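You operate a simulated robot arm through the tools that you are given. There is no shell and no other tool. Be economical: measure what you need, move in short steps, check, and stop when the job is done.

The job below is to be done with a simulated two-armed robot. You get a single attempt, and the scene is never put back.

Task
Take the dish and put it on the shelf of the lane bench. Then put the extension lead on the free end of the lane bench. Then put the blue tape on the shelf of the shaft bench. The order counts.

It is judged by the outcome, as a careful person would: the job done as asked, and still so three seconds after it is handed in. It fails if anything else is knocked over, pushed out of place, dropped, spilled or broken.

Robot
Two 7-joint arms with two-finger parallel grippers on one trunk, on a base that drives. Base frame: it is fixed to the floor where the robot stands at the start and does not move with it; the origin is under the middle of the robot, x ahead of it, y to its left, z up. Lengths are in cm, angles in degrees, forces in N, time in s.
The left shoulder is at the start at [5, 17.7, 115.4], the right one opposite. With the tool pointing down near the work surface each hand reaches from about 10 to 62 cm from the robot's upright axis, wherever it stands, measured 20 degrees to its own side. Places, roughly: blue tape (7x7x2 cm) [80, -230, 90]; free end of the lane bench [60, -240, 90]; shelf of the lane bench [60, -160, 30]; shelf of the shaft bench [50, 130, 40]. Payload 3.43 kg a hand.
Tool frame (each hand has its own): the origin (TCP) lies between the finger pads and is the grasp point; the fingertips stand 3.4 cm ahead of it; z points along the fingers, y is the line along which they close. The gripper opens to 12.8 cm. The fingers are 2.4 cm wide and 1.2 cm thick; the gripper's body (4.8 by 13 cm) begins 9.6 cm behind the TCP.
Orientation is told as [roll, pitch, yaw] about the base's x, y, z axes, in that order, counted from this pose: with the fingers straight down and closing along the base's y, the tool's x points along the base's -x, its y along +y and its z along -z.

Tools
- The arms move only by the tool move_arm. It takes "left_plan", "right_plan" or both (then of equal length, played together; a hand with none holds still); each is a list of rows, each an object (a shift or turn left out is 0, a gripper value left out holds the last) with "offset": the shift along the tool's x, y, z in units of 40 mm (1.0 is 40 mm), a list of three; "rotation": the turn, a rotation vector about the tool's x, y, z in units of 6 degrees (1.0 is 6 degrees), a list of three; "claw": the gripper command, from -1 (shut) to 1 (fully open), values between in proportion. In form: [{"offset": [dx, dy, dz], "rotation": [wx, wy, wz], "claw": claw}, ...]. A call has 1 to 12 rows; each row shifts and turns the commanded pose from where the row before left it, along the tool's axes as they then stand. A call with a number of a shift or a turn outside -1 to 1 is refused whole. A row lasts 0.2 s, in which the tool goes at most 5 cm and 8.6 degrees; a call with a longer step from one row to the next is refused whole, and so is a gripper value outside its range. Where a pose cannot be reached the arm comes as near as it can. A force on the tool above 40 N (or 10 N above the force at the start of the call, whichever is more), or a blocked arm, ends the call early, and 0.2 s more pass. Each finger travels about 10.8 cm/s and halts on what it meets, pressing with about 22 N; the grip force reading is that of the motor and also rises with nothing between the fingers. The clock runs only during rows and for 0.2 s after the last one: add rows that do not move to give the fingers time. It gives the time, the measured TCP pose, the force on the tool (base axes), the opening and the grip force at its end, in the units of the frame above (readings bear some noise), with the torque about the TCP (base axes, N m) and any sound that the robot's microphone picked up.
- Cameras (640 x 400 px; columns grow to the right, rows downward): "scene" is now at [16, 0.89, 132.28]; the picture's right is [0.10, -0.99, 0.00], its down [-0.51, -0.05, -0.86] and it looks along [0.85, 0.09, -0.51] (base axes); focal length 214 px, centre (320, 200). "left" rides on the left gripper at [7.6, 1.1, -16] in its tool frame; the picture's right is [-0.15, 0.99, 0.00], its down [-0.88, -0.13, -0.46] and it looks along [-0.45, -0.07, 0.89] (tool axes); focal length 234 px, centre (320, 200). "right" rides on the right gripper at [7.6, -1.1, -16] in its tool frame; the picture's right is [0.15, 0.99, 0.00], its down [-0.88, 0.13, -0.46] and it looks along [-0.45, 0.07, 0.89] (tool axes); focal length 234 px, centre (320, 200). There is no depth. A picture from a camera that has moved, and an enlarged one, comes with that camera's place and axes in the base frame and with its lens.
- get_image(camera): a new picture of that camera. No time passes.
- move_column(by): slides the trunk up (or, below 0, down) by that many cm; the arms and the scene camera ride with it, the base frame stays. It gives what a move gives, with no picture.
- steer(legs): drives the robot by 1 to 6 legs, each [ahead, turn to the left] in cm and degrees, along the robot's own axes; the way and the turn of a leg run together, so that a leg with both is an arc; at most 150 cm and 180 degrees a leg. The arms and the cameras ride along, it lands a little off, and it stops where it bumps. It gives what a move gives.
- pan_tilt(pan, tilt): turns the head with the scene camera to pan (to the left, within 80 degrees either way) and tilt (down, from -29 to 69), counted from straight ahead of the robot. It gives what a move gives.
- inspect(camera, box): a new picture of the part [left, top, right, bottom] of that camera's present view, enlarged. No time passes.
- finish_job(): hands the job in; it is judged then, once.

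Go step by step. Nothing tells you exact positions but the pictures and the camera data: compare them with the known pose of the tool, close in by small moves and look again before you grip or let go. The budget is 165 turns and 118 pictures, counting those below and the enlarged ones. Unless the task says otherwise, let go and move clear before handing in, and close with one line.

The tools are called after "Call:" by a JSON object that holds its "name" and its "arguments". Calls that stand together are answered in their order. move_arm: Moves the arms, as the interface text tells. Its arguments: {"type":"object","properties":{"left_plan":{"type":"array","items":{"type":"object","properties":{"offset":{"type":"array","items":{"type":"number"}},"rotation":{"type":"array","items":{"type":"number"}},"claw":{"type":"number"}}}},"right_plan":{"type":"array","items":{"type":"object","properties":{"offset":{"type":"array","items":{"type":"number"}},"rotation":{"type":"array","items":{"type":"number"}},"claw":{"type":"number"}}}}},"required":[]} The other tools are called the same way: move_column (by) slides the trunk up or down; steer (legs) drives the base; pan_tilt (pan, tilt) turns the head that bears the scene camera; get_image (camera) takes a picture; inspect (camera, box) takes an enlarged picture of a part of a camera's view; finish_job () hands the job in.

At the start:

```text
time_s: 0.0
left_tcp_pos: [34.28, 14.66, 127.89]
left_tcp_rot: [0.0, 0.0, 0.0]
left_force: [0.3, 0.0, -0.1]
left_torque: [0.01, 0.0, 0.0]
left_finger_gap: 12.8
left_gripper_force: 0.0
right_tcp_pos: [40.35, -17.21, 119.03]
right_tcp_rot: [0.1, -0.1, -0.2]
right_force: [0.4, -0.2, -0.3]
right_torque: [0.0, 0.02, -0.01]
right_finger_gap: 12.8
right_gripper_force: 0.0
trunk travel left (down, up): [-32.5, 7.6]
robot x, y, heading: [-0.41, 0.19, -0.3]
head pan, tilt: [5.9, 30.9]
```

scene: 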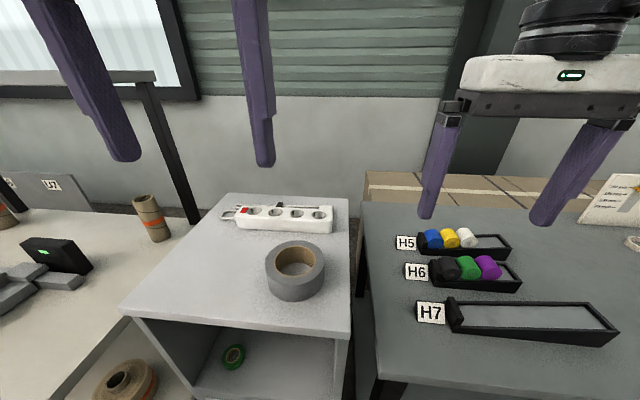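
right: 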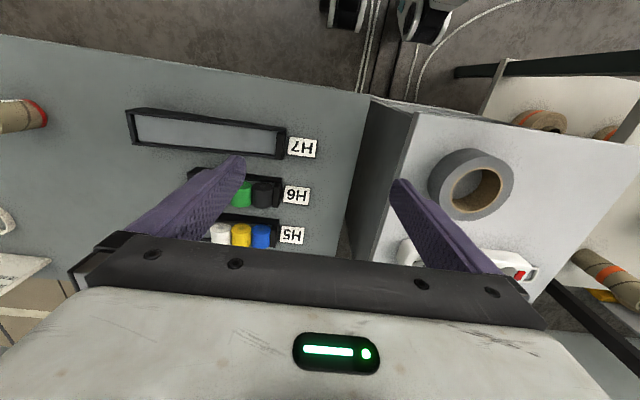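
left: 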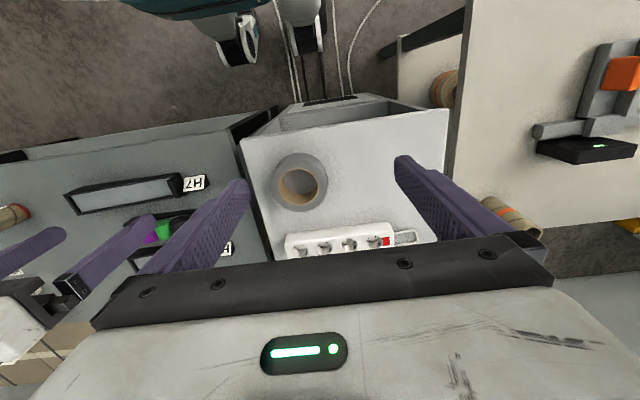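

I see a cabinet ahead with the extension lead and a roll of grey tape on it, and benches to the left and right. I don't see the dish yet, so I'll look around.

Call:
{"name": "pan_tilt", "arguments": {"pan": -60, "tilt": 20}}

Call:
{"name": "get_image", "arguments": {"camera": "scene"}}

Call:
{"name": "pan_tilt", "arguments": {"pan": 60, "tilt": 20}}

Call:
{"name": "get_image", "arguments": {"camera": "scene"}}

```text
time_s: 1.4
left_tcp_pos: [34.27, 14.78, 128.0]
left_tcp_rot: [0.0, 0.0, -0.1]
left_force: [-0.4, -0.4, -0.2]
left_torque: [0.01, 0.02, 0.01]
left_finger_gap: 12.79
left_gripper_force: 0.0
right_tcp_pos: [40.49, -17.31, 119.04]
right_tcp_rot: [0.1, 0.0, -0.1]
right_force: [-0.4, 0.4, 0.1]
right_torque: [0.01, -0.01, -0.01]
right_finger_gap: 12.82
right_gripper_force: 0.1
trunk travel left (down, up): [-32.5, 7.6]
robot x, y, heading: [0.09, -0.17, 0.3]
head pan, tilt: [-60.0, 20.0]
```

```text
114 pictures are left
camera scene: at [11.7, -8.1, 134.04], right [-0.87, -0.5, 0.0], down [-0.17, 0.3, -0.94], along [0.47, -0.81, -0.34], focal length 214 px, centre (320, 200)
```

scene: 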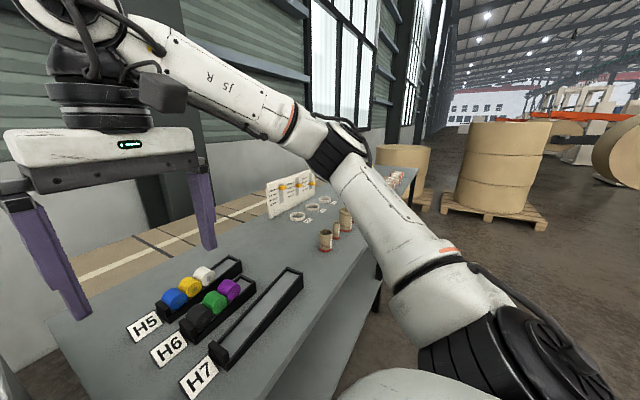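

```text
time_s: 3.4
left_tcp_pos: [34.22, 14.72, 127.87]
left_tcp_rot: [0.0, 0.0, 0.0]
left_force: [0.6, -0.4, 0.4]
left_torque: [-0.02, 0.03, 0.0]
left_finger_gap: 12.81
left_gripper_force: 0.1
right_tcp_pos: [40.46, -17.25, 118.99]
right_tcp_rot: [0.1, -0.1, -0.1]
right_force: [0.6, -0.7, -0.6]
right_torque: [0.0, 0.03, 0.0]
right_finger_gap: 12.79
right_gripper_force: 0.0
trunk travel left (down, up): [-32.5, 7.6]
robot x, y, heading: [0.07, -0.05, -0.0]
head pan, tilt: [60.0, 20.0]
```

```text
113 pictures are left
camera scene: at [11.7, 8.02, 134.04], right [0.87, -0.5, 0.0], down [-0.17, -0.3, -0.94], along [0.47, 0.81, -0.34], focal length 214 px, centre (320, 200)
```

scene: 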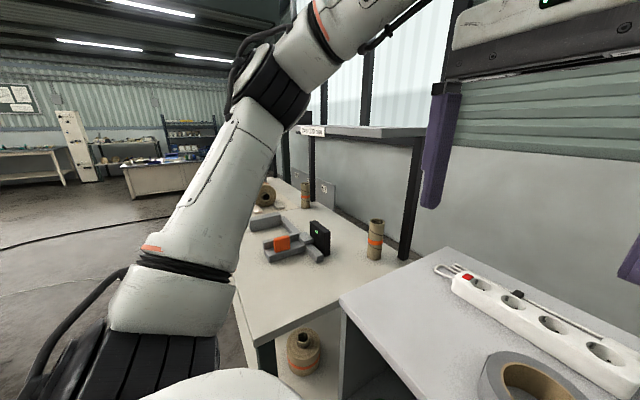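

Call:
{"name": "inspect", "arguments": {"camera": "scene", "box": [220, 160, 420, 285]}}

Call:
{"name": "pan_tilt", "arguments": {"pan": -60, "tilt": 20}}

Call:
{"name": "inspect", "arguments": {"camera": "scene", "box": [240, 150, 440, 275]}}

```text
3.20 times, centred on (320, 222) of scene
camera zoom: at [11.7, 8.02, 134.04], right [0.87, -0.5, 0.0], down [-0.17, -0.3, -0.94], along [0.47, 0.81, -0.34], focal length 686 px, centre (320, 128)
```

zoom: 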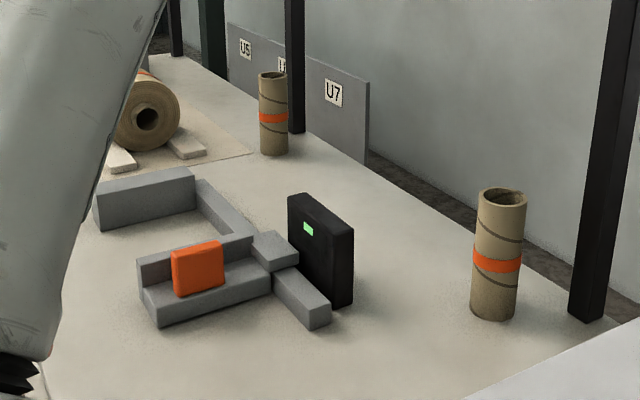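

```text
time_s: 5.4
left_tcp_pos: [34.16, 14.69, 128.02]
left_tcp_rot: [0.0, 0.0, 0.0]
left_force: [-0.2, -1.1, -0.9]
left_torque: [-0.04, -0.01, 0.02]
left_finger_gap: 12.79
left_gripper_force: 0.2
right_tcp_pos: [40.45, -17.27, 119.06]
right_tcp_rot: [0.1, -0.1, -0.1]
right_force: [-0.2, 0.4, -0.2]
right_torque: [0.02, -0.02, -0.01]
right_finger_gap: 12.77
right_gripper_force: 0.0
trunk travel left (down, up): [-32.5, 7.6]
robot x, y, heading: [0.38, -0.1, 0.1]
head pan, tilt: [-60.0, 20.0]
```

```text
3.20 times, centred on (340, 212) of scene
camera zoom: at [11.7, -8.1, 134.04], right [-0.87, -0.5, 0.0], down [-0.17, 0.3, -0.94], along [0.47, -0.81, -0.34], focal length 686 px, centre (256, 160)
```

zoom: 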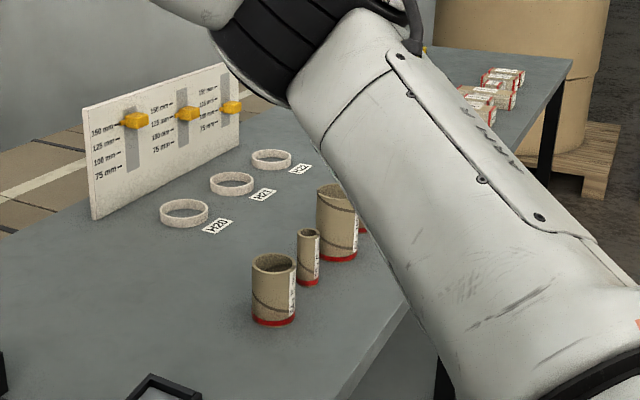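

No dish in view yet. I'll turn right and drive along the right-hand bench to see more.

Call:
{"name": "steer", "arguments": {"legs": [[0, -90], [100, 0]]}}

Call:
{"name": "pan_tilt", "arguments": {"pan": 45, "tilt": 30}}

Call:
{"name": "get_image", "arguments": {"camera": "scene"}}

Call:
{"name": "pan_tilt", "arguments": {"pan": -50, "tilt": 20}}

Call:
{"name": "get_image", "arguments": {"camera": "scene"}}

```text
time_s: 14.3
left_tcp_pos: [12.22, -132.96, 128.08]
left_tcp_rot: [0.0, 0.0, -91.4]
left_force: [-0.7, -0.1, 0.3]
left_torque: [-0.02, 0.01, 0.01]
left_finger_gap: 12.8
left_gripper_force: 0.1
right_tcp_pos: [-19.98, -138.51, 118.97]
right_tcp_rot: [0.0, -0.2, -91.5]
right_force: [-0.2, -0.2, -0.4]
right_torque: [-0.04, -0.05, -0.03]
right_finger_gap: 12.8
right_gripper_force: 0.0
trunk travel left (down, up): [-32.5, 7.6]
robot x, y, heading: [-1.73, -98.9, -91.3]
head pan, tilt: [-60.0, 20.0]
```

```text
time_s: 16.2
left_tcp_pos: [12.08, -132.96, 128.01]
left_tcp_rot: [-0.1, 0.1, -91.4]
left_force: [-0.6, -0.1, -0.6]
left_torque: [-0.01, -0.01, 0.0]
left_finger_gap: 12.82
left_gripper_force: 0.0
right_tcp_pos: [-19.98, -138.44, 119.17]
right_tcp_rot: [0.1, -0.2, -91.5]
right_force: [-0.2, -0.9, 0.2]
right_torque: [0.01, 0.01, 0.02]
right_finger_gap: 12.8
right_gripper_force: 0.1
trunk travel left (down, up): [-32.5, 7.6]
robot x, y, heading: [-1.96, -98.82, -91.2]
head pan, tilt: [45.0, 30.0]
```

```text
110 pictures are left
camera scene: at [4.35, -112.03, 132.43], right [-0.72, -0.69, 0.0], down [-0.34, 0.36, -0.87], along [0.6, -0.63, -0.5], focal length 214 px, centre (320, 200)
```

scene: 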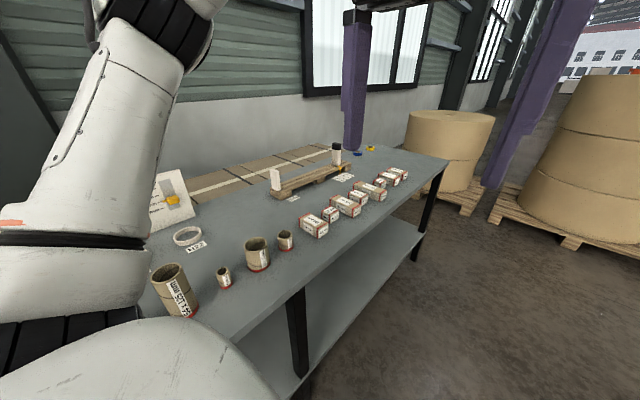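

```text
time_s: 17.9
left_tcp_pos: [12.13, -133.04, 127.99]
left_tcp_rot: [0.0, 0.0, -91.5]
left_force: [-0.2, 0.7, -0.3]
left_torque: [-0.03, 0.01, -0.01]
left_finger_gap: 12.82
left_gripper_force: 0.1
right_tcp_pos: [-19.97, -138.43, 119.07]
right_tcp_rot: [0.2, -0.2, -91.5]
right_force: [-0.1, 0.1, 0.1]
right_torque: [0.04, 0.03, 0.0]
right_finger_gap: 12.78
right_gripper_force: 0.1
trunk travel left (down, up): [-32.5, 7.6]
robot x, y, heading: [-1.73, -98.87, -91.4]
head pan, tilt: [-50.0, 20.0]
```

```text
109 pictures are left
camera scene: at [-9.16, -111.28, 134.04], right [-0.62, 0.78, 0.0], down [0.27, 0.21, -0.94], along [-0.73, -0.59, -0.34], focal length 214 px, centre (320, 200)
```

scene: 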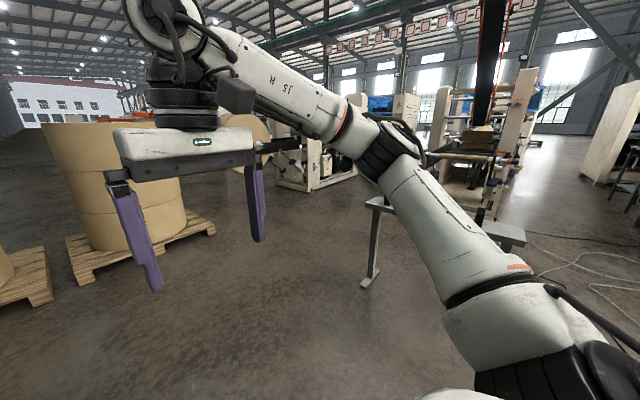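

The long bench is the lane bench, with a lower shelf. I'll look closer at its far end and at the bench behind.

Call:
{"name": "pan_tilt", "arguments": {"pan": 40, "tilt": 25}}

Call:
{"name": "inspect", "arguments": {"camera": "scene", "box": [220, 110, 480, 272]}}

Call:
{"name": "steer", "arguments": {"legs": [[0, -80]]}}

Call:
{"name": "pan_tilt", "arguments": {"pan": -5, "tilt": 25}}

Call:
{"name": "get_image", "arguments": {"camera": "scene"}}

Call:
{"name": "pan_tilt", "arguments": {"pan": -70, "tilt": 20}}

Call:
{"name": "get_image", "arguments": {"camera": "scene"}}

```text
time_s: 19.5
left_tcp_pos: [12.22, -133.03, 128.17]
left_tcp_rot: [-0.1, 0.0, -91.3]
left_force: [-0.7, 0.8, 0.2]
left_torque: [0.04, -0.03, -0.01]
left_finger_gap: 12.81
left_gripper_force: 0.0
right_tcp_pos: [-20.06, -138.49, 119.13]
right_tcp_rot: [0.1, -0.1, -91.5]
right_force: [0.1, 0.0, 0.0]
right_torque: [0.01, 0.02, -0.01]
right_finger_gap: 12.8
right_gripper_force: 0.0
trunk travel left (down, up): [-32.5, 7.6]
robot x, y, heading: [-1.87, -98.17, -91.3]
head pan, tilt: [40.0, 25.0]
```

```text
2.46 times, centred on (350, 191) of scene
camera zoom: at [3.86, -112.68, 133.23], right [-0.78, -0.62, 0.0], down [-0.26, 0.33, -0.91], along [0.56, -0.71, -0.42], focal length 528 px, centre (246, 222)
```

zoom: 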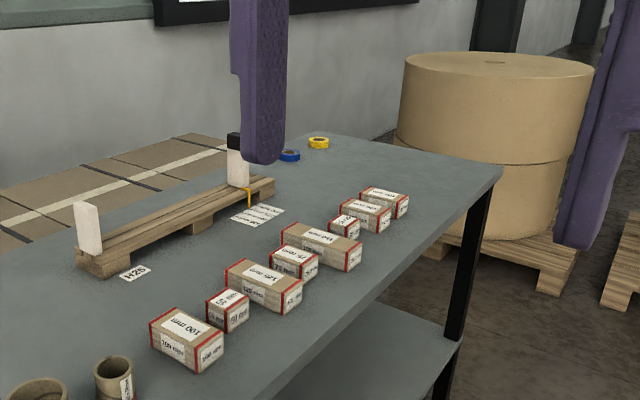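

```text
time_s: 23.4
left_tcp_pos: [-33.41, -118.13, 128.1]
left_tcp_rot: [0.0, 0.0, -171.5]
left_force: [-0.2, -0.5, 0.1]
left_torque: [0.01, -0.02, 0.02]
left_finger_gap: 12.8
left_gripper_force: 0.1
right_tcp_pos: [-44.34, -87.42, 118.9]
right_tcp_rot: [0.0, -0.1, -171.5]
right_force: [0.7, 0.2, -0.7]
right_torque: [-0.03, 0.01, 0.0]
right_finger_gap: 12.83
right_gripper_force: 0.0
trunk travel left (down, up): [-32.5, 7.6]
robot x, y, heading: [-1.68, -98.44, -171.2]
head pan, tilt: [40.0, 25.0]
```

```text
time_s: 24.5
left_tcp_pos: [-33.38, -118.08, 128.01]
left_tcp_rot: [0.0, 0.0, -171.5]
left_force: [0.0, -1.0, 0.5]
left_torque: [0.03, -0.06, 0.0]
left_finger_gap: 12.81
left_gripper_force: 0.0
right_tcp_pos: [-44.25, -87.4, 118.96]
right_tcp_rot: [0.2, -0.1, -171.5]
right_force: [0.4, -0.1, 0.0]
right_torque: [0.0, 0.01, 0.0]
right_finger_gap: 12.82
right_gripper_force: 0.3
trunk travel left (down, up): [-32.5, 7.6]
robot x, y, heading: [-1.78, -98.58, -171.5]
head pan, tilt: [-5.0, 25.0]
```

```text
107 pictures are left
camera scene: at [-17.82, -100.08, 133.23], right [-0.06, 1.0, 0.0], down [0.42, 0.03, -0.91], along [-0.9, -0.06, -0.42], focal length 214 px, centre (320, 200)
```

scene: 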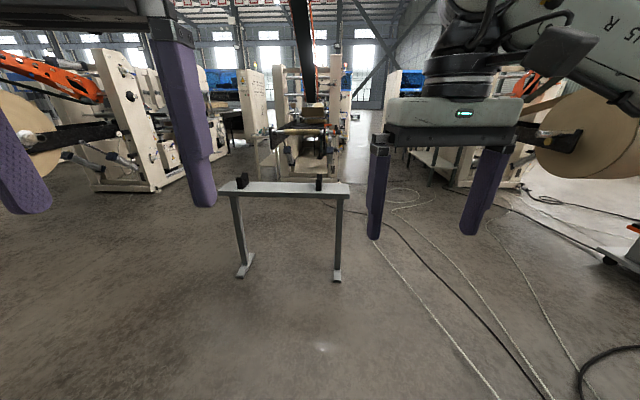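

```text
time_s: 25.8
left_tcp_pos: [-33.41, -118.21, 128.01]
left_tcp_rot: [0.0, 0.0, -171.4]
left_force: [-0.8, -1.1, -0.7]
left_torque: [0.01, -0.02, 0.02]
left_finger_gap: 12.81
left_gripper_force: 0.2
right_tcp_pos: [-44.31, -87.38, 119.05]
right_tcp_rot: [0.1, 0.0, -171.5]
right_force: [0.1, 0.4, -0.8]
right_torque: [-0.01, 0.0, 0.03]
right_finger_gap: 12.82
right_gripper_force: 0.1
trunk travel left (down, up): [-32.5, 7.6]
robot x, y, heading: [-1.57, -98.01, -171.3]
head pan, tilt: [-70.0, 20.0]
```

```text
106 pictures are left
camera scene: at [-13.08, -91.33, 134.04], right [0.88, 0.48, 0.0], down [0.16, -0.3, -0.94], along [-0.45, 0.83, -0.34], focal length 214 px, centre (320, 200)
```

scene: 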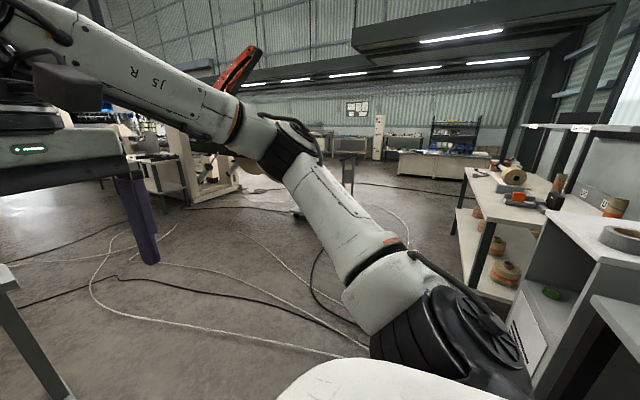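

The shaft bench is on the left side, with a shelf holding rolls. I'll drive there to look for the dish.

Call:
{"name": "steer", "arguments": {"legs": [[0, -98], [150, 0], [50, 0]]}}

Call:
{"name": "pan_tilt", "arguments": {"pan": -45, "tilt": 30}}

Call:
{"name": "get_image", "arguments": {"camera": "scene"}}

Call:
{"name": "pan_tilt", "arguments": {"pan": -5, "tilt": 25}}

Call:
{"name": "get_image", "arguments": {"camera": "scene"}}

```text
time_s: 35.9
left_tcp_pos: [-20.76, 63.98, 127.95]
left_tcp_rot: [-0.1, 0.1, 91.1]
left_force: [-1.4, 0.4, -0.1]
left_torque: [0.01, -0.05, 0.03]
left_finger_gap: 12.77
left_gripper_force: 0.1
right_tcp_pos: [11.18, 70.9, 118.98]
right_tcp_rot: [0.0, 0.1, 90.9]
right_force: [-0.9, 0.5, -0.2]
right_torque: [-0.01, -0.08, -0.02]
right_finger_gap: 12.8
right_gripper_force: 0.0
trunk travel left (down, up): [-32.5, 7.6]
robot x, y, heading: [-5.24, 30.06, 91.3]
head pan, tilt: [-70.0, 20.0]
stopped in leg 2: the robot was blocked; the commanded pose is now the measured one
```

```text
time_s: 36.7
left_tcp_pos: [-20.56, 63.93, 128.04]
left_tcp_rot: [0.0, -0.2, 90.9]
left_force: [0.4, -0.5, 0.7]
left_torque: [0.0, -0.03, 0.0]
left_finger_gap: 12.82
left_gripper_force: 0.1
right_tcp_pos: [11.42, 70.78, 118.99]
right_tcp_rot: [0.2, 0.0, 90.9]
right_force: [-0.3, -0.6, 0.3]
right_torque: [0.01, 0.04, -0.01]
right_finger_gap: 12.78
right_gripper_force: 0.1
trunk travel left (down, up): [-32.5, 7.6]
robot x, y, heading: [-5.28, 29.8, 91.1]
head pan, tilt: [-45.0, 30.0]
```

```text
105 pictures are left
camera scene: at [0.68, 43.42, 132.43], right [0.72, -0.69, 0.0], down [-0.35, -0.36, -0.87], along [0.6, 0.63, -0.5], focal length 214 px, centre (320, 200)
```

scene: 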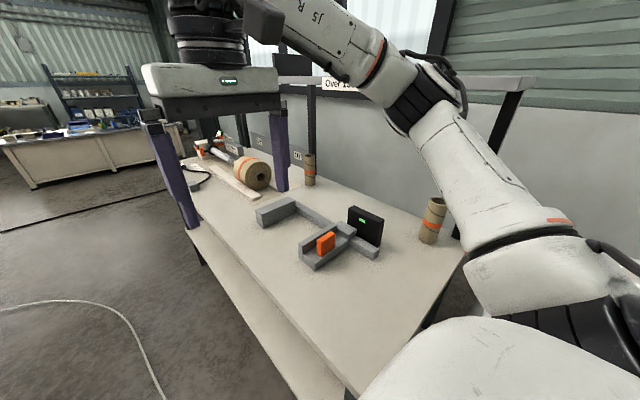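

```text
time_s: 37.8
left_tcp_pos: [-20.53, 63.76, 128.0]
left_tcp_rot: [0.1, -0.1, 90.9]
left_force: [0.5, 0.0, -0.5]
left_torque: [0.0, 0.0, -0.01]
left_finger_gap: 12.79
left_gripper_force: 0.0
right_tcp_pos: [11.42, 70.83, 119.02]
right_tcp_rot: [0.1, 0.0, 90.9]
right_force: [-0.8, -0.3, -0.2]
right_torque: [-0.05, 0.01, -0.01]
right_finger_gap: 12.81
right_gripper_force: 0.1
trunk travel left (down, up): [-32.5, 7.6]
robot x, y, heading: [-5.36, 29.84, 91.2]
head pan, tilt: [-5.0, 25.0]
```

```text
104 pictures are left
camera scene: at [-4.97, 46.1, 133.23], right [1.0, -0.07, 0.0], down [-0.03, -0.42, -0.91], along [0.06, 0.9, -0.42], focal length 214 px, centre (320, 200)
```

scene: 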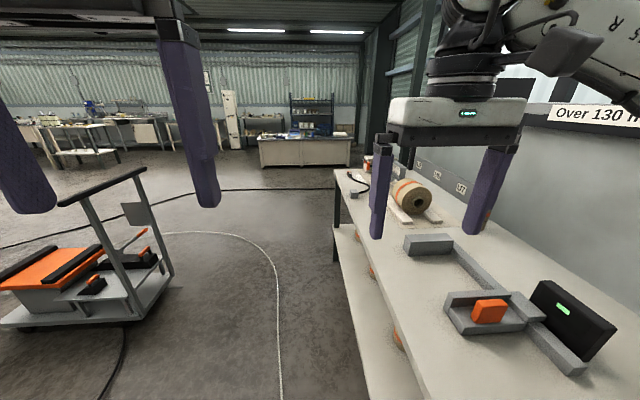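

I bumped the corner of the shaft bench (front edge at x≈15). I'll zoom on its far end and then back away.

Call:
{"name": "inspect", "arguments": {"camera": "scene", "box": [300, 130, 640, 342]}}

Call:
{"name": "steer", "arguments": {"legs": [[-30, 0]]}}

Call:
{"name": "pan_tilt", "arguments": {"pan": -70, "tilt": 45}}

Call:
{"name": "get_image", "arguments": {"camera": "scene"}}

```text
1.88 times, centred on (470, 236) of scene
camera zoom: at [-4.97, 46.1, 133.23], right [1.0, -0.07, 0.0], down [-0.03, -0.42, -0.91], along [0.06, 0.9, -0.42], focal length 404 px, centre (38, 132)
```

zoom: 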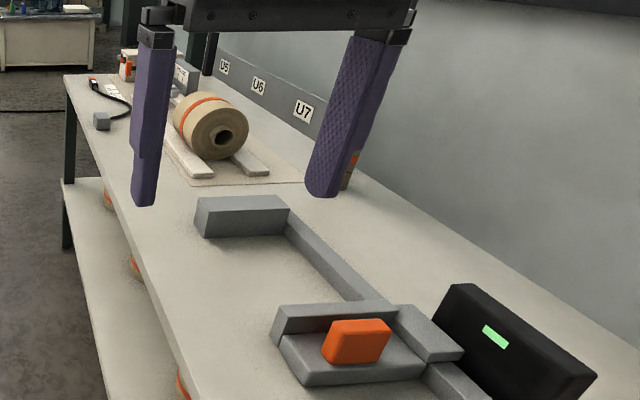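

```text
time_s: 39.8
left_tcp_pos: [-19.84, 34.28, 128.06]
left_tcp_rot: [0.1, -0.2, 91.0]
left_force: [-0.1, 0.2, -0.1]
left_torque: [0.03, 0.0, -0.01]
left_finger_gap: 12.81
left_gripper_force: 0.1
right_tcp_pos: [11.91, 41.12, 119.07]
right_tcp_rot: [0.1, 0.0, 90.8]
right_force: [0.2, -0.9, 0.3]
right_torque: [0.01, 0.0, -0.02]
right_finger_gap: 12.8
right_gripper_force: 0.1
trunk travel left (down, up): [-32.5, 7.6]
robot x, y, heading: [-4.77, 0.55, 91.1]
head pan, tilt: [-5.0, 25.0]
```

```text
time_s: 41.2
left_tcp_pos: [-19.75, 34.3, 128.05]
left_tcp_rot: [0.1, -0.1, 90.9]
left_force: [-0.1, -0.6, -0.3]
left_torque: [0.04, -0.01, -0.01]
left_finger_gap: 12.79
left_gripper_force: 0.1
right_tcp_pos: [12.08, 41.19, 119.07]
right_tcp_rot: [0.1, -0.1, 90.8]
right_force: [0.6, 1.4, 1.3]
right_torque: [0.04, -0.01, 0.03]
right_finger_gap: 12.83
right_gripper_force: 0.1
trunk travel left (down, up): [-32.5, 7.6]
robot x, y, heading: [-5.05, 0.64, 91.4]
head pan, tilt: [-70.0, 45.0]
```

```text
102 pictures are left
camera scene: at [2.63, 10.28, 130.17], right [0.36, -0.93, 0.0], down [-0.66, -0.26, -0.71], along [0.66, 0.26, -0.71], focal length 214 px, centre (320, 200)
```

scene: 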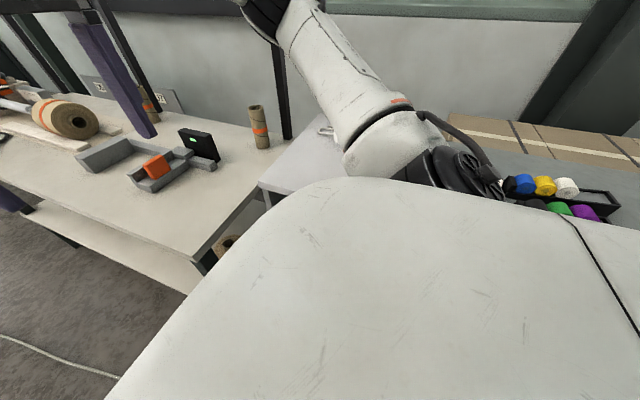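

No dish on the near part. I'll swing around with more clearance to view the far end of the shaft bench and its shelf.

Call:
{"name": "steer", "arguments": {"legs": [[0, 40], [40, 0], [0, -40], [100, 0]]}}

Call:
{"name": "pan_tilt", "arguments": {"pan": -35, "tilt": 25}}

Call:
{"name": "get_image", "arguments": {"camera": "scene"}}

Call:
{"name": "pan_tilt", "arguments": {"pan": 45, "tilt": 20}}

Call:
{"name": "get_image", "arguments": {"camera": "scene"}}

```text
time_s: 52.1
left_tcp_pos: [-47.9, 161.07, 127.97]
left_tcp_rot: [0.0, -0.1, 91.0]
left_force: [-0.5, -0.2, 0.5]
left_torque: [0.0, -0.02, 0.01]
left_finger_gap: 12.8
left_gripper_force: 0.1
right_tcp_pos: [-16.02, 168.06, 118.97]
right_tcp_rot: [0.1, 0.0, 91.0]
right_force: [-0.3, 0.0, -0.1]
right_torque: [-0.03, 0.03, 0.0]
right_finger_gap: 12.81
right_gripper_force: 0.1
trunk travel left (down, up): [-32.5, 7.6]
robot x, y, heading: [-33.0, 126.88, 91.5]
head pan, tilt: [-70.0, 45.0]
```

```text
time_s: 53.1
left_tcp_pos: [-47.97, 161.08, 128.0]
left_tcp_rot: [0.1, -0.1, 90.9]
left_force: [0.4, 0.2, 0.0]
left_torque: [0.01, 0.02, -0.04]
left_finger_gap: 12.75
left_gripper_force: 0.0
right_tcp_pos: [-15.96, 168.05, 119.05]
right_tcp_rot: [0.1, 0.0, 91.0]
right_force: [0.5, 0.2, 0.0]
right_torque: [0.0, 0.0, 0.0]
right_finger_gap: 12.82
right_gripper_force: 0.0
trunk travel left (down, up): [-32.5, 7.6]
robot x, y, heading: [-32.84, 127.19, 91.2]
head pan, tilt: [-35.0, 25.0]
```

```text
101 pictures are left
camera scene: at [-27.81, 141.81, 133.22], right [0.83, -0.56, 0.0], down [-0.23, -0.35, -0.91], along [0.5, 0.75, -0.42], focal length 214 px, centre (320, 200)
```

scene: 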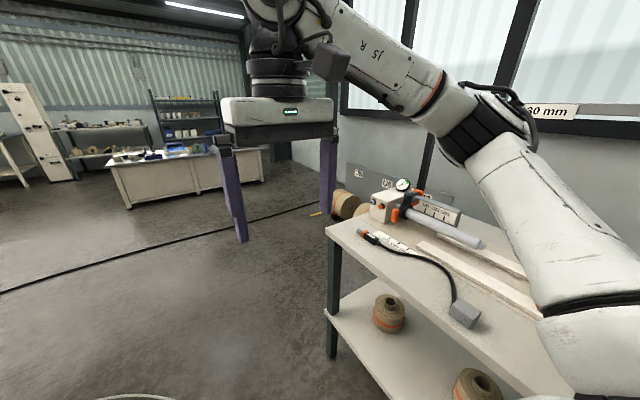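

```text
time_s: 54.6
left_tcp_pos: [-47.8, 161.13, 127.99]
left_tcp_rot: [0.1, -0.1, 91.0]
left_force: [1.0, 0.2, -0.8]
left_torque: [0.03, 0.02, 0.01]
left_finger_gap: 12.8
left_gripper_force: 0.1
right_tcp_pos: [-15.98, 168.11, 118.92]
right_tcp_rot: [0.1, -0.1, 91.0]
right_force: [-0.2, 0.0, 0.5]
right_torque: [-0.01, 0.02, -0.03]
right_finger_gap: 12.82
right_gripper_force: 0.1
trunk travel left (down, up): [-32.5, 7.6]
robot x, y, heading: [-33.21, 127.04, 91.2]
head pan, tilt: [45.0, 20.0]
```

```text
100 pictures are left
camera scene: at [-39.66, 140.59, 134.04], right [0.69, 0.72, 0.0], down [0.25, -0.24, -0.94], along [-0.68, 0.65, -0.34], focal length 214 px, centre (320, 200)
```

scene: 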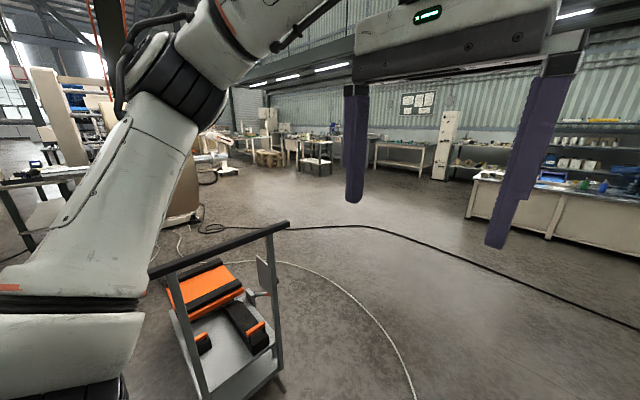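

Still no dish. I'll turn to face the shaft bench to see it and its shelf fully.

Call:
{"name": "steer", "arguments": {"legs": [[0, -90], [-30, 0]]}}

Call:
{"name": "pan_tilt", "arguments": {"pan": 0, "tilt": 30}}

Call:
{"name": "get_image", "arguments": {"camera": "scene"}}

Call:
{"name": "pan_tilt", "arguments": {"pan": -50, "tilt": 20}}

Call:
{"name": "get_image", "arguments": {"camera": "scene"}}

```text
time_s: 60.4
left_tcp_pos: [-29.62, 141.65, 127.9]
left_tcp_rot: [0.1, -0.1, 2.5]
left_force: [-0.3, 0.3, 0.5]
left_torque: [-0.02, -0.07, -0.01]
left_finger_gap: 12.78
left_gripper_force: 0.1
right_tcp_pos: [-22.02, 109.78, 119.04]
right_tcp_rot: [0.1, 0.0, 2.4]
right_force: [-0.9, -0.6, -0.3]
right_torque: [-0.04, 0.0, 0.02]
right_finger_gap: 12.83
right_gripper_force: 0.0
trunk travel left (down, up): [-32.5, 7.6]
robot x, y, heading: [-62.95, 125.44, 2.9]
head pan, tilt: [45.0, 20.0]
```

```text
time_s: 61.5
left_tcp_pos: [-29.79, 141.64, 127.88]
left_tcp_rot: [0.2, 0.0, 2.5]
left_force: [-1.2, 0.2, 0.5]
left_torque: [0.01, -0.01, 0.0]
left_finger_gap: 12.8
left_gripper_force: 0.0
right_tcp_pos: [-21.97, 110.05, 119.01]
right_tcp_rot: [0.2, 0.1, 2.3]
right_force: [0.6, 0.1, -0.1]
right_torque: [0.0, 0.0, 0.0]
right_finger_gap: 12.82
right_gripper_force: 0.1
trunk travel left (down, up): [-32.5, 7.6]
robot x, y, heading: [-63.5, 125.64, 2.8]
head pan, tilt: [0.0, 30.0]
```

```text
99 pictures are left
camera scene: at [-47.15, 126.41, 132.43], right [0.05, -1.0, 0.0], down [-0.5, -0.02, -0.87], along [0.86, 0.04, -0.5], focal length 214 px, centre (320, 200)
```

scene: 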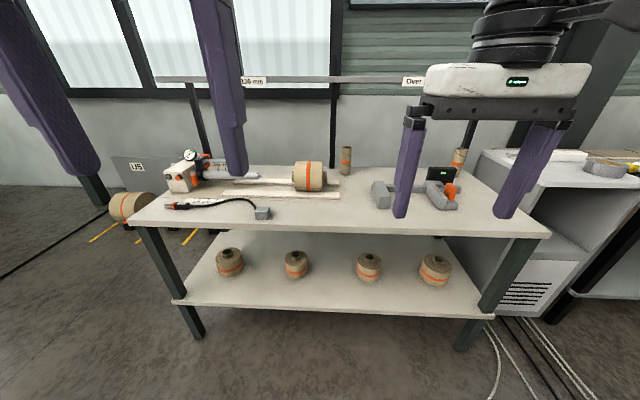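

```text
time_s: 62.7
left_tcp_pos: [-29.66, 141.64, 128.07]
left_tcp_rot: [0.1, -0.1, 2.5]
left_force: [-1.3, 0.5, 0.4]
left_torque: [0.0, -0.02, -0.02]
left_finger_gap: 12.82
left_gripper_force: 0.0
right_tcp_pos: [-21.82, 110.01, 119.11]
right_tcp_rot: [0.1, 0.0, 2.3]
right_force: [0.0, 0.2, -1.0]
right_torque: [0.03, -0.01, -0.03]
right_finger_gap: 12.81
right_gripper_force: 0.0
trunk travel left (down, up): [-32.5, 7.6]
robot x, y, heading: [-63.09, 125.73, 2.7]
head pan, tilt: [-50.0, 20.0]
```

```text
98 pictures are left
camera scene: at [-49.85, 119.14, 134.03], right [-0.73, -0.68, 0.0], down [-0.23, 0.25, -0.94], along [0.64, -0.69, -0.34], focal length 214 px, centre (320, 200)
```

scene: 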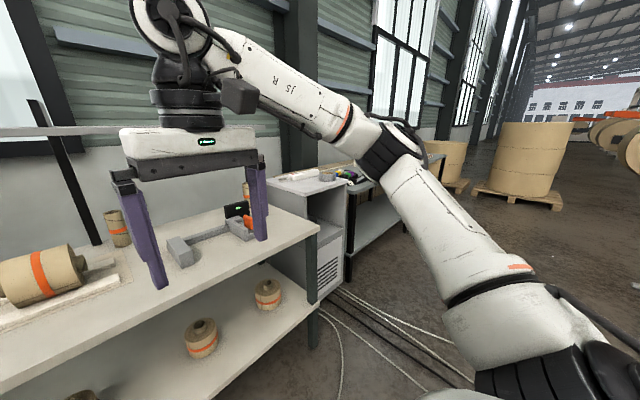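

The shaft bench has free space along the front of its shelf, but no dish. I'll go and view the lane bench from its front.

Call:
{"name": "steer", "arguments": {"legs": [[0, -92.5], [150, 0], [110, 0], [0, 90]]}}

Call:
{"name": "pan_tilt", "arguments": {"pan": 0, "tilt": 25}}

Call:
{"name": "get_image", "arguments": {"camera": "scene"}}

```text
time_s: 83.3
left_tcp_pos: [-29.36, -121.13, 128.05]
left_tcp_rot: [0.1, -0.1, 1.1]
left_force: [-0.2, -0.2, -0.3]
left_torque: [0.03, -0.01, 0.02]
left_finger_gap: 12.8
left_gripper_force: 0.0
right_tcp_pos: [-22.24, -152.95, 119.01]
right_tcp_rot: [0.2, 0.0, 1.0]
right_force: [-0.5, -0.4, 1.7]
right_torque: [0.01, 0.03, 0.0]
right_finger_gap: 12.78
right_gripper_force: 0.0
trunk travel left (down, up): [-32.5, 7.6]
robot x, y, heading: [-63.07, -136.35, 1.3]
head pan, tilt: [-50.0, 20.0]
```

```text
time_s: 84.5
left_tcp_pos: [-29.39, -121.07, 127.97]
left_tcp_rot: [0.0, -0.2, 1.0]
left_force: [-0.7, -0.6, 0.5]
left_torque: [0.03, -0.01, 0.0]
left_finger_gap: 12.81
left_gripper_force: 0.2
right_tcp_pos: [-22.29, -152.82, 119.06]
right_tcp_rot: [0.0, 0.1, 1.2]
right_force: [0.3, -0.2, 0.1]
right_torque: [0.02, 0.01, -0.02]
right_finger_gap: 12.78
right_gripper_force: 0.1
trunk travel left (down, up): [-32.5, 7.6]
robot x, y, heading: [-63.29, -136.47, 1.5]
head pan, tilt: [0.0, 25.0]
```

```text
97 pictures are left
camera scene: at [-47.0, -135.9, 133.23], right [0.02, -1.0, 0.0], down [-0.42, -0.01, -0.91], along [0.91, 0.02, -0.42], focal length 214 px, centre (320, 200)
```

scene: 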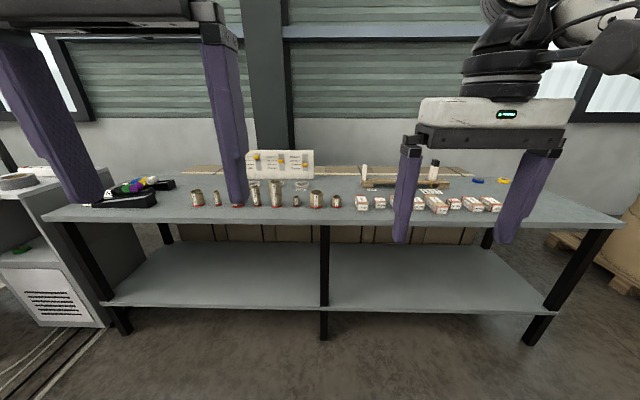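

The lane shelf is empty and its right end is the free end. I'll zoom in on the bench-top items for something dish-like.

Call:
{"name": "inspect", "arguments": {"camera": "scene", "box": [0, 130, 240, 280]}}

Call:
{"name": "inspect", "arguments": {"camera": "scene", "box": [240, 120, 560, 240]}}

```text
2.67 times, centred on (120, 205) of scene
camera zoom: at [-47.0, -135.9, 133.23], right [0.02, -1.0, 0.0], down [-0.42, -0.01, -0.91], along [0.91, 0.02, -0.42], focal length 572 px, centre (853, 187)
```

zoom: 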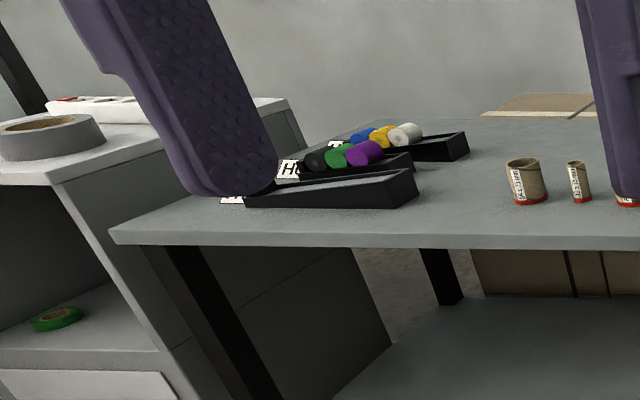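

```text
2.00 times, centred on (400, 180) of scene
camera zoom: at [-47.0, -135.9, 133.23], right [0.02, -1.0, 0.0], down [-0.42, -0.01, -0.91], along [0.91, 0.02, -0.42], focal length 429 px, centre (160, 240)
```

zoom: 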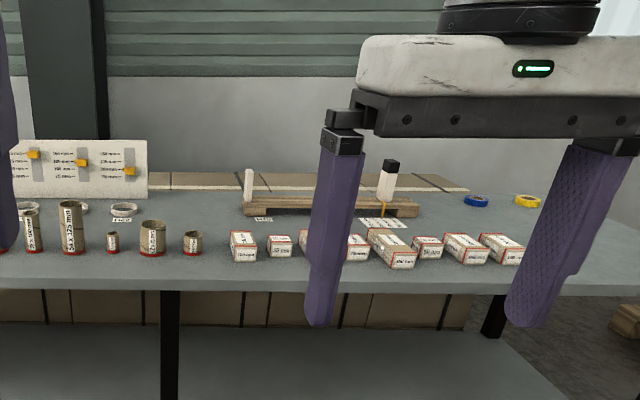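

Nothing dish-like here. I'll check the cabinet's open compartment from the front, and also look behind.

Call:
{"name": "steer", "arguments": {"legs": [[0, 90], [137, 0], [0, -90]]}}

Call:
{"name": "pan_tilt", "arguments": {"pan": 0, "tilt": 25}}

Call:
{"name": "get_image", "arguments": {"camera": "scene"}}

Call:
{"name": "inspect", "arguments": {"camera": "scene", "box": [200, 130, 460, 292]}}

```text
time_s: 98.9
left_tcp_pos: [-30.95, 15.62, 128.11]
left_tcp_rot: [0.1, -0.1, 0.6]
left_force: [0.6, 0.8, 0.4]
left_torque: [-0.02, 0.0, 0.01]
left_finger_gap: 12.85
left_gripper_force: 0.1
right_tcp_pos: [-24.11, -16.5, 119.15]
right_tcp_rot: [0.2, 0.0, 0.5]
right_force: [-0.1, -0.2, 0.4]
right_torque: [-0.02, -0.02, -0.02]
right_finger_gap: 12.81
right_gripper_force: 0.0
trunk travel left (down, up): [-32.5, 7.6]
robot x, y, heading: [-65.25, 0.7, 0.8]
head pan, tilt: [0.0, 25.0]
```

```text
time_s: 99.5
left_tcp_pos: [-30.9, 15.56, 127.93]
left_tcp_rot: [0.2, 0.0, 0.6]
left_force: [0.5, 0.7, 0.0]
left_torque: [0.02, 0.04, 0.01]
left_finger_gap: 12.82
left_gripper_force: 0.1
right_tcp_pos: [-24.25, -16.34, 119.02]
right_tcp_rot: [0.1, 0.0, 0.5]
right_force: [-0.4, 0.0, 0.0]
right_torque: [0.0, 0.0, -0.04]
right_finger_gap: 12.8
right_gripper_force: 0.0
trunk travel left (down, up): [-32.5, 7.6]
robot x, y, heading: [-64.86, 0.82, 0.9]
head pan, tilt: [0.0, 25.0]
```

```text
94 pictures are left
camera scene: at [-48.68, 0.86, 133.23], right [0.02, -1.0, 0.0], down [-0.42, -0.01, -0.91], along [0.91, 0.01, -0.42], focal length 214 px, centre (320, 200)
```

scene: 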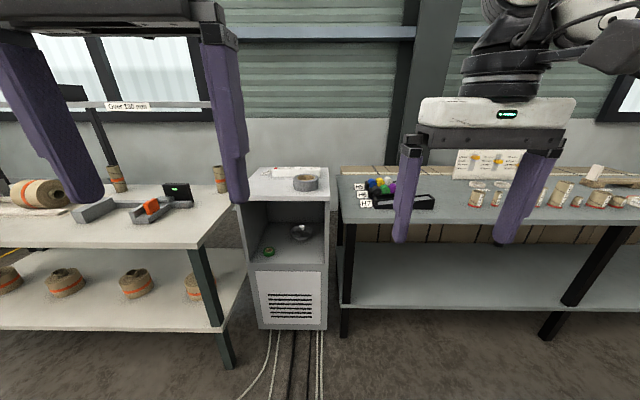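

```text
2.46 times, centred on (330, 211) of scene
camera zoom: at [-48.68, 0.86, 133.23], right [0.02, -1.0, 0.0], down [-0.42, -0.01, -0.91], along [0.91, 0.01, -0.42], focal length 528 px, centre (295, 173)
```

zoom: 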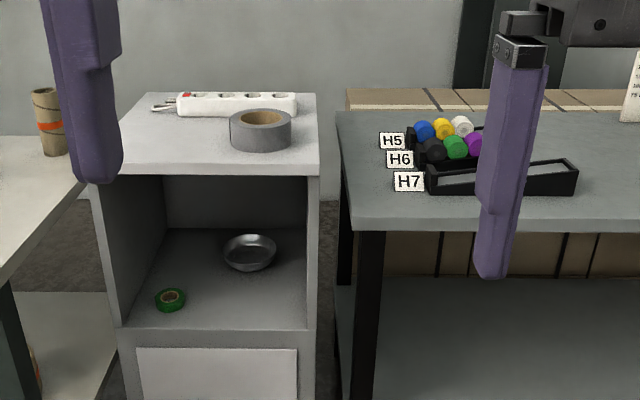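

Found it: the dish is a metal bowl inside the cabinet compartment (about x 58, y 13, z 63), deep behind the front at x≈33. I'll lower the trunk, lift the right hand clear and pitch the left hand forward to reach in.

Call:
{"name": "move_arm", "arguments": {"right_plan": [{"offset": [0.5, 0, -1]}, {"offset": [0.5, 0, -1]}, {"offset": [0.5, 0, -1]}, {"offset": [0.5, 0, -1]}, {"offset": [0.5, 0, -1]}, {"offset": [0, 0, -1]}, {"offset": [0, 0, 0]}, {"offset": [0, 0, 0]}], "left_plan": [{"rotation": [0, -1, 0]}, {"rotation": [0, -1, 0]}, {"rotation": [0, -1, 0]}, {"rotation": [0, -1, 0]}, {"rotation": [0, -1, 0]}, {"rotation": [0, -1, 0]}, {"rotation": [0, -1, 0]}, {"rotation": [0, -1, 0]}]}}

Call:
{"name": "move_column", "arguments": {"by": -30}}

Call:
{"name": "steer", "arguments": {"legs": [[35, 0]]}}

Call:
{"name": "pan_tilt", "arguments": {"pan": 0, "tilt": 25}}

Call:
{"name": "get_image", "arguments": {"camera": "scene"}}

Call:
{"name": "get_image", "arguments": {"camera": "left"}}

```text
time_s: 101.3
left_tcp_pos: [-30.86, 15.43, 128.0]
left_tcp_rot: [0.2, -48.3, 0.5]
left_force: [0.1, 0.1, -0.4]
left_torque: [0.02, -0.01, 0.01]
left_finger_gap: 12.8
left_gripper_force: 0.1
right_tcp_pos: [-32.02, -16.35, 135.18]
right_tcp_rot: [0.2, -0.1, 0.6]
right_force: [0.1, 0.2, -0.4]
right_torque: [-0.01, -0.02, -0.02]
right_finger_gap: 12.8
right_gripper_force: 0.2
right hand out of reach, approached as far as the arm can: row 5, 6
trunk travel left (down, up): [-32.5, 7.6]
robot x, y, heading: [-64.91, 0.64, 0.9]
head pan, tilt: [0.0, 25.0]
```

```text
time_s: 104.3
left_tcp_pos: [-30.93, 15.49, 98.06]
left_tcp_rot: [0.1, -48.0, 0.4]
left_force: [-0.7, 1.5, 0.0]
left_torque: [-0.02, -0.01, 0.01]
left_finger_gap: 12.8
left_gripper_force: 0.0
right_tcp_pos: [-31.97, -16.42, 105.15]
right_tcp_rot: [0.2, -0.1, 0.5]
right_force: [0.5, 0.6, 0.2]
right_torque: [0.02, 0.02, 0.01]
right_finger_gap: 12.79
right_gripper_force: 0.1
trunk travel left (down, up): [-2.5, 37.6]
robot x, y, heading: [-64.76, 0.51, 0.9]
head pan, tilt: [0.0, 25.0]
```

```text
time_s: 106.6
left_tcp_pos: [4.22, 15.88, 98.05]
left_tcp_rot: [0.1, -48.1, 0.4]
left_force: [0.4, 0.1, 0.5]
left_torque: [-0.01, -0.01, 0.01]
left_finger_gap: 12.78
left_gripper_force: 0.0
right_tcp_pos: [3.16, -15.89, 105.3]
right_tcp_rot: [0.2, -0.3, 0.4]
right_force: [0.6, 0.0, -0.3]
right_torque: [-0.01, 0.0, 0.03]
right_finger_gap: 12.81
right_gripper_force: 0.1
trunk travel left (down, up): [-2.5, 37.6]
robot x, y, heading: [-29.94, 1.53, 0.7]
head pan, tilt: [0.0, 25.0]
```

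```text
time_s: 107.2
left_tcp_pos: [4.23, 15.83, 98.09]
left_tcp_rot: [0.1, -48.1, 0.3]
left_force: [-0.4, -0.2, 0.2]
left_torque: [0.0, 0.0, 0.01]
left_finger_gap: 12.8
left_gripper_force: 0.0
right_tcp_pos: [3.09, -15.96, 105.19]
right_tcp_rot: [0.1, -0.2, 0.4]
right_force: [-0.7, -0.2, 0.3]
right_torque: [-0.02, -0.01, 0.0]
right_finger_gap: 12.81
right_gripper_force: 0.0
trunk travel left (down, up): [-2.5, 37.6]
robot x, y, heading: [-29.66, 0.68, 0.8]
head pan, tilt: [0.0, 25.0]
```

```text
92 pictures are left
camera scene: at [-13.56, 1.33, 103.23], right [0.01, -1.0, 0.0], down [-0.42, -0.01, -0.91], along [0.91, 0.01, -0.42], focal length 214 px, centre (320, 200)
```

scene: 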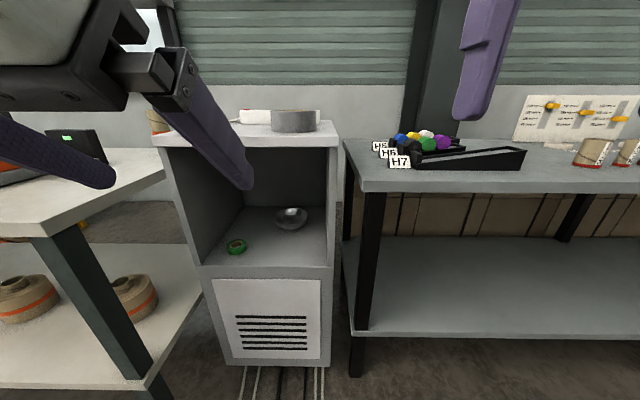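

```text
91 pictures are left
camera left: at [-12.71, 16.84, 102.97], right [0.09, 0.99, 0.11], down [0.25, -0.13, 0.96], along [0.96, -0.06, -0.26], focal length 234 px, centre (320, 200)
```

left: 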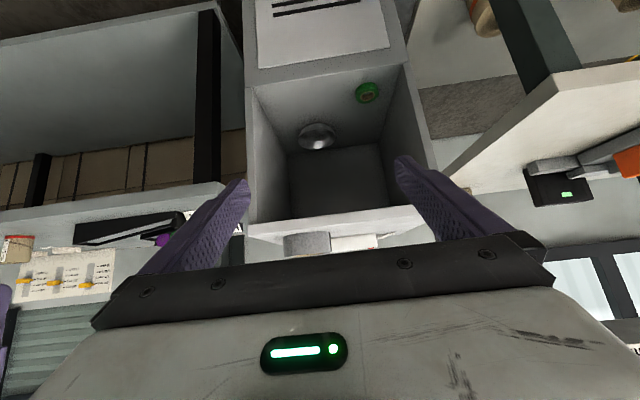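

Call:
{"name": "inspect", "arguments": {"camera": "scene", "box": [140, 90, 380, 290]}}

```text
2.00 times, centred on (260, 190) of scene
camera zoom: at [-13.56, 1.33, 103.23], right [0.01, -1.0, 0.0], down [-0.42, -0.01, -0.91], along [0.91, 0.01, -0.42], focal length 429 px, centre (440, 220)
```

zoom: 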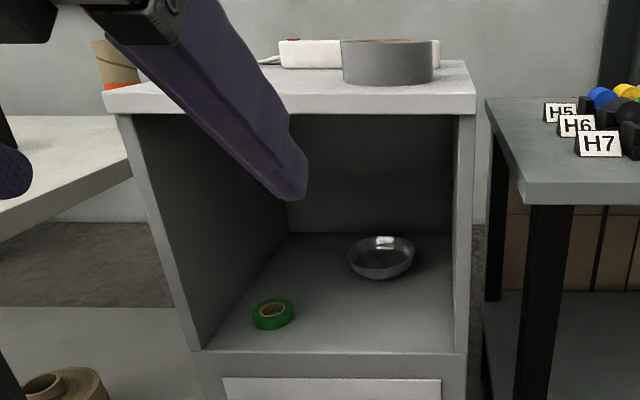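

The bowl centre is about (60.5, 13.6), rim z≈62, floor z≈57.8, cabinet front x≈37. I'll turn the left hand so the fingers straddle the near rim, and drive a bit closer.

Call:
{"name": "move_arm", "arguments": {"left_plan": [{"rotation": [0, 0, 1]}, {"rotation": [0, 0, 1]}, {"rotation": [0, 0, 1]}, {"rotation": [0, 0, 1]}, {"rotation": [0, 0, 1]}, {"rotation": [0, 0, 1]}, {"rotation": [0, 0, 1]}, {"rotation": [0, 0, 1]}, {"rotation": [0, 0, 1]}, {"rotation": [0, 0, 1]}, {"rotation": [0, 0, 1]}, {"rotation": [0, 0, 1]}]}}

Call:
{"name": "move_arm", "arguments": {"left_plan": [{"rotation": [0, 0, 1]}, {"rotation": [0, 0, 1]}, {"rotation": [0, 0, 1], "claw": 0}, {}, {}]}}

Call:
{"name": "steer", "arguments": {"legs": [[18, 0]]}}

```text
time_s: 109.8
left_tcp_pos: [4.25, 15.92, 98.06]
left_tcp_rot: [46.7, -13.1, -77.3]
left_force: [0.7, 1.0, -0.6]
left_torque: [0.02, 0.03, -0.02]
left_finger_gap: 12.79
left_gripper_force: 0.0
right_tcp_pos: [3.0, -16.05, 105.34]
right_tcp_rot: [0.2, -0.2, 0.4]
right_force: [1.3, -0.6, -0.3]
right_torque: [0.0, -0.03, 0.01]
right_finger_gap: 12.79
right_gripper_force: 0.0
trunk travel left (down, up): [-2.5, 37.6]
robot x, y, heading: [-30.01, 1.11, 0.7]
head pan, tilt: [0.0, 25.0]
```

```text
time_s: 111.0
left_tcp_pos: [0.57, 14.97, 95.78]
left_tcp_rot: [48.1, 0.0, -89.4]
left_force: [-0.3, -0.2, 0.5]
left_torque: [-0.02, 0.01, -0.05]
left_finger_gap: 6.39
left_gripper_force: 0.1
left hand out of reach, approached as far as the arm can: row 2, 3
right_tcp_pos: [3.16, -16.06, 105.2]
right_tcp_rot: [0.3, -0.2, 0.3]
right_force: [0.2, 0.7, 0.1]
right_torque: [-0.01, 0.04, -0.01]
right_finger_gap: 12.8
right_gripper_force: 0.0
trunk travel left (down, up): [-2.5, 37.6]
robot x, y, heading: [-29.9, 0.69, 0.9]
head pan, tilt: [0.0, 25.0]
```

```text
time_s: 112.5
left_tcp_pos: [18.29, 15.18, 95.76]
left_tcp_rot: [48.2, 0.0, -89.4]
left_force: [0.0, -0.4, -0.9]
left_torque: [0.03, -0.02, -0.03]
left_finger_gap: 6.41
left_gripper_force: 0.0
right_tcp_pos: [20.94, -15.72, 105.19]
right_tcp_rot: [0.2, -0.2, 0.4]
right_force: [0.4, 1.0, 0.3]
right_torque: [0.0, 0.0, 0.01]
right_finger_gap: 12.8
right_gripper_force: 0.0
trunk travel left (down, up): [-2.5, 37.6]
robot x, y, heading: [-12.08, 1.13, 0.7]
head pan, tilt: [0.0, 25.0]
```

Call:
{"name": "move_arm", "arguments": {"left_plan": [{"offset": [0, 0, 1]}, {"offset": [0, 0, 1]}, {"offset": [-0.1, 0, 1]}, {"offset": [-0.1, 0, 1]}, {"offset": [-0.1, 0, 1]}, {"offset": [-0.1, 0, 1]}, {}]}}

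Call:
{"name": "get_image", "arguments": {"camera": "left"}}

Call:
{"name": "get_image", "arguments": {"camera": "scene"}}

```text
time_s: 114.1
left_tcp_pos: [27.4, 14.2, 84.86]
left_tcp_rot: [48.1, 0.1, -89.5]
left_force: [-0.4, 0.4, 0.0]
left_torque: [0.0, -0.04, 0.04]
left_finger_gap: 6.42
left_gripper_force: 0.1
left hand out of reach, approached as far as the arm can: row 1, 2, 3, 4, 5
right_tcp_pos: [20.92, -15.75, 105.2]
right_tcp_rot: [0.1, -0.2, 0.4]
right_force: [0.7, -0.8, 0.4]
right_torque: [-0.02, -0.01, -0.02]
right_finger_gap: 12.79
right_gripper_force: 0.1
trunk travel left (down, up): [-2.5, 37.6]
robot x, y, heading: [-12.15, 1.3, 0.9]
head pan, tilt: [0.0, 25.0]
```

```text
89 pictures are left
camera left: at [16.28, 21.71, 96.31], right [0.66, -0.14, 0.74], down [-0.42, -0.88, 0.21], along [0.62, -0.44, -0.64], focal length 234 px, centre (320, 200)
```

left: 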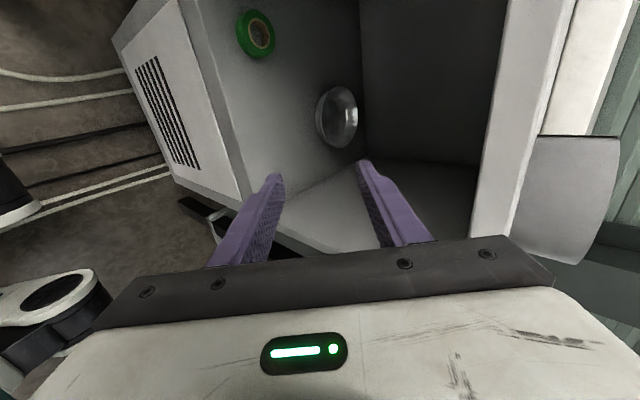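

```text
88 pictures are left
camera scene: at [4.24, 1.56, 103.22], right [0.01, -1.0, 0.0], down [-0.42, -0.01, -0.91], along [0.91, 0.01, -0.42], focal length 214 px, centre (320, 200)
```

scene: 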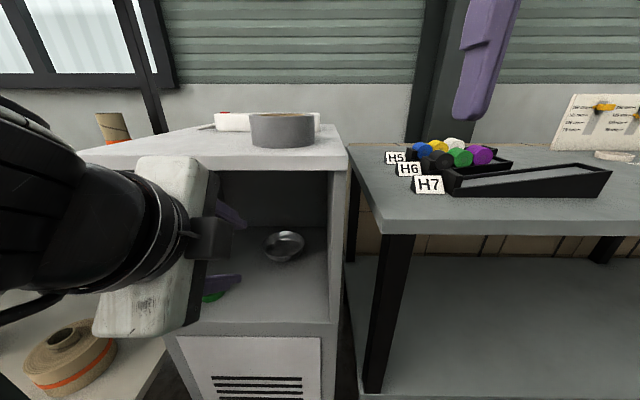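

Call:
{"name": "move_arm", "arguments": {"left_plan": [{"offset": [0, 0.1, 1], "claw": -0.4}, {"offset": [0, 0.1, 1]}, {"offset": [0, 0.1, 1]}, {"offset": [0, 0.1, 1]}, {}]}}

Call:
{"name": "get_image", "arguments": {"camera": "left"}}

Call:
{"name": "get_image", "arguments": {"camera": "scene"}}

```text
time_s: 115.3
left_tcp_pos: [40.52, 14.2, 75.29]
left_tcp_rot: [48.2, 0.0, -89.4]
left_force: [0.1, 0.4, -0.5]
left_torque: [-0.02, 0.01, 0.0]
left_finger_gap: 3.84
left_gripper_force: 0.1
right_tcp_pos: [20.87, -15.81, 105.12]
right_tcp_rot: [0.2, -0.2, 0.5]
right_force: [0.1, 0.3, 0.1]
right_torque: [0.02, 0.02, -0.01]
right_finger_gap: 12.81
right_gripper_force: 0.1
trunk travel left (down, up): [-2.5, 37.6]
robot x, y, heading: [-12.16, 1.34, 0.7]
head pan, tilt: [0.0, 25.0]
```

```text
87 pictures are left
camera left: at [29.35, 21.75, 86.74], right [0.66, -0.14, 0.74], down [-0.42, -0.88, 0.21], along [0.62, -0.44, -0.64], focal length 234 px, centre (320, 200)
```

left: 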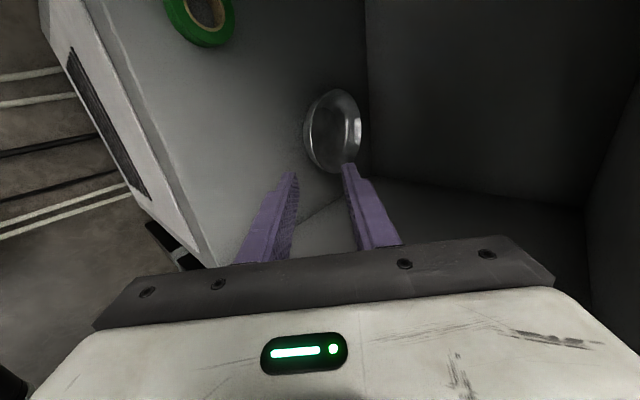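

```text
86 pictures are left
camera scene: at [4.24, 1.55, 103.23], right [0.01, -1.0, 0.0], down [-0.42, -0.01, -0.91], along [0.91, 0.01, -0.42], focal length 214 px, centre (320, 200)
```

scene: 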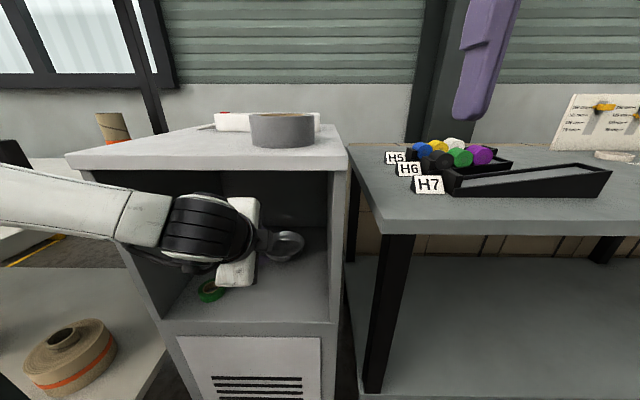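

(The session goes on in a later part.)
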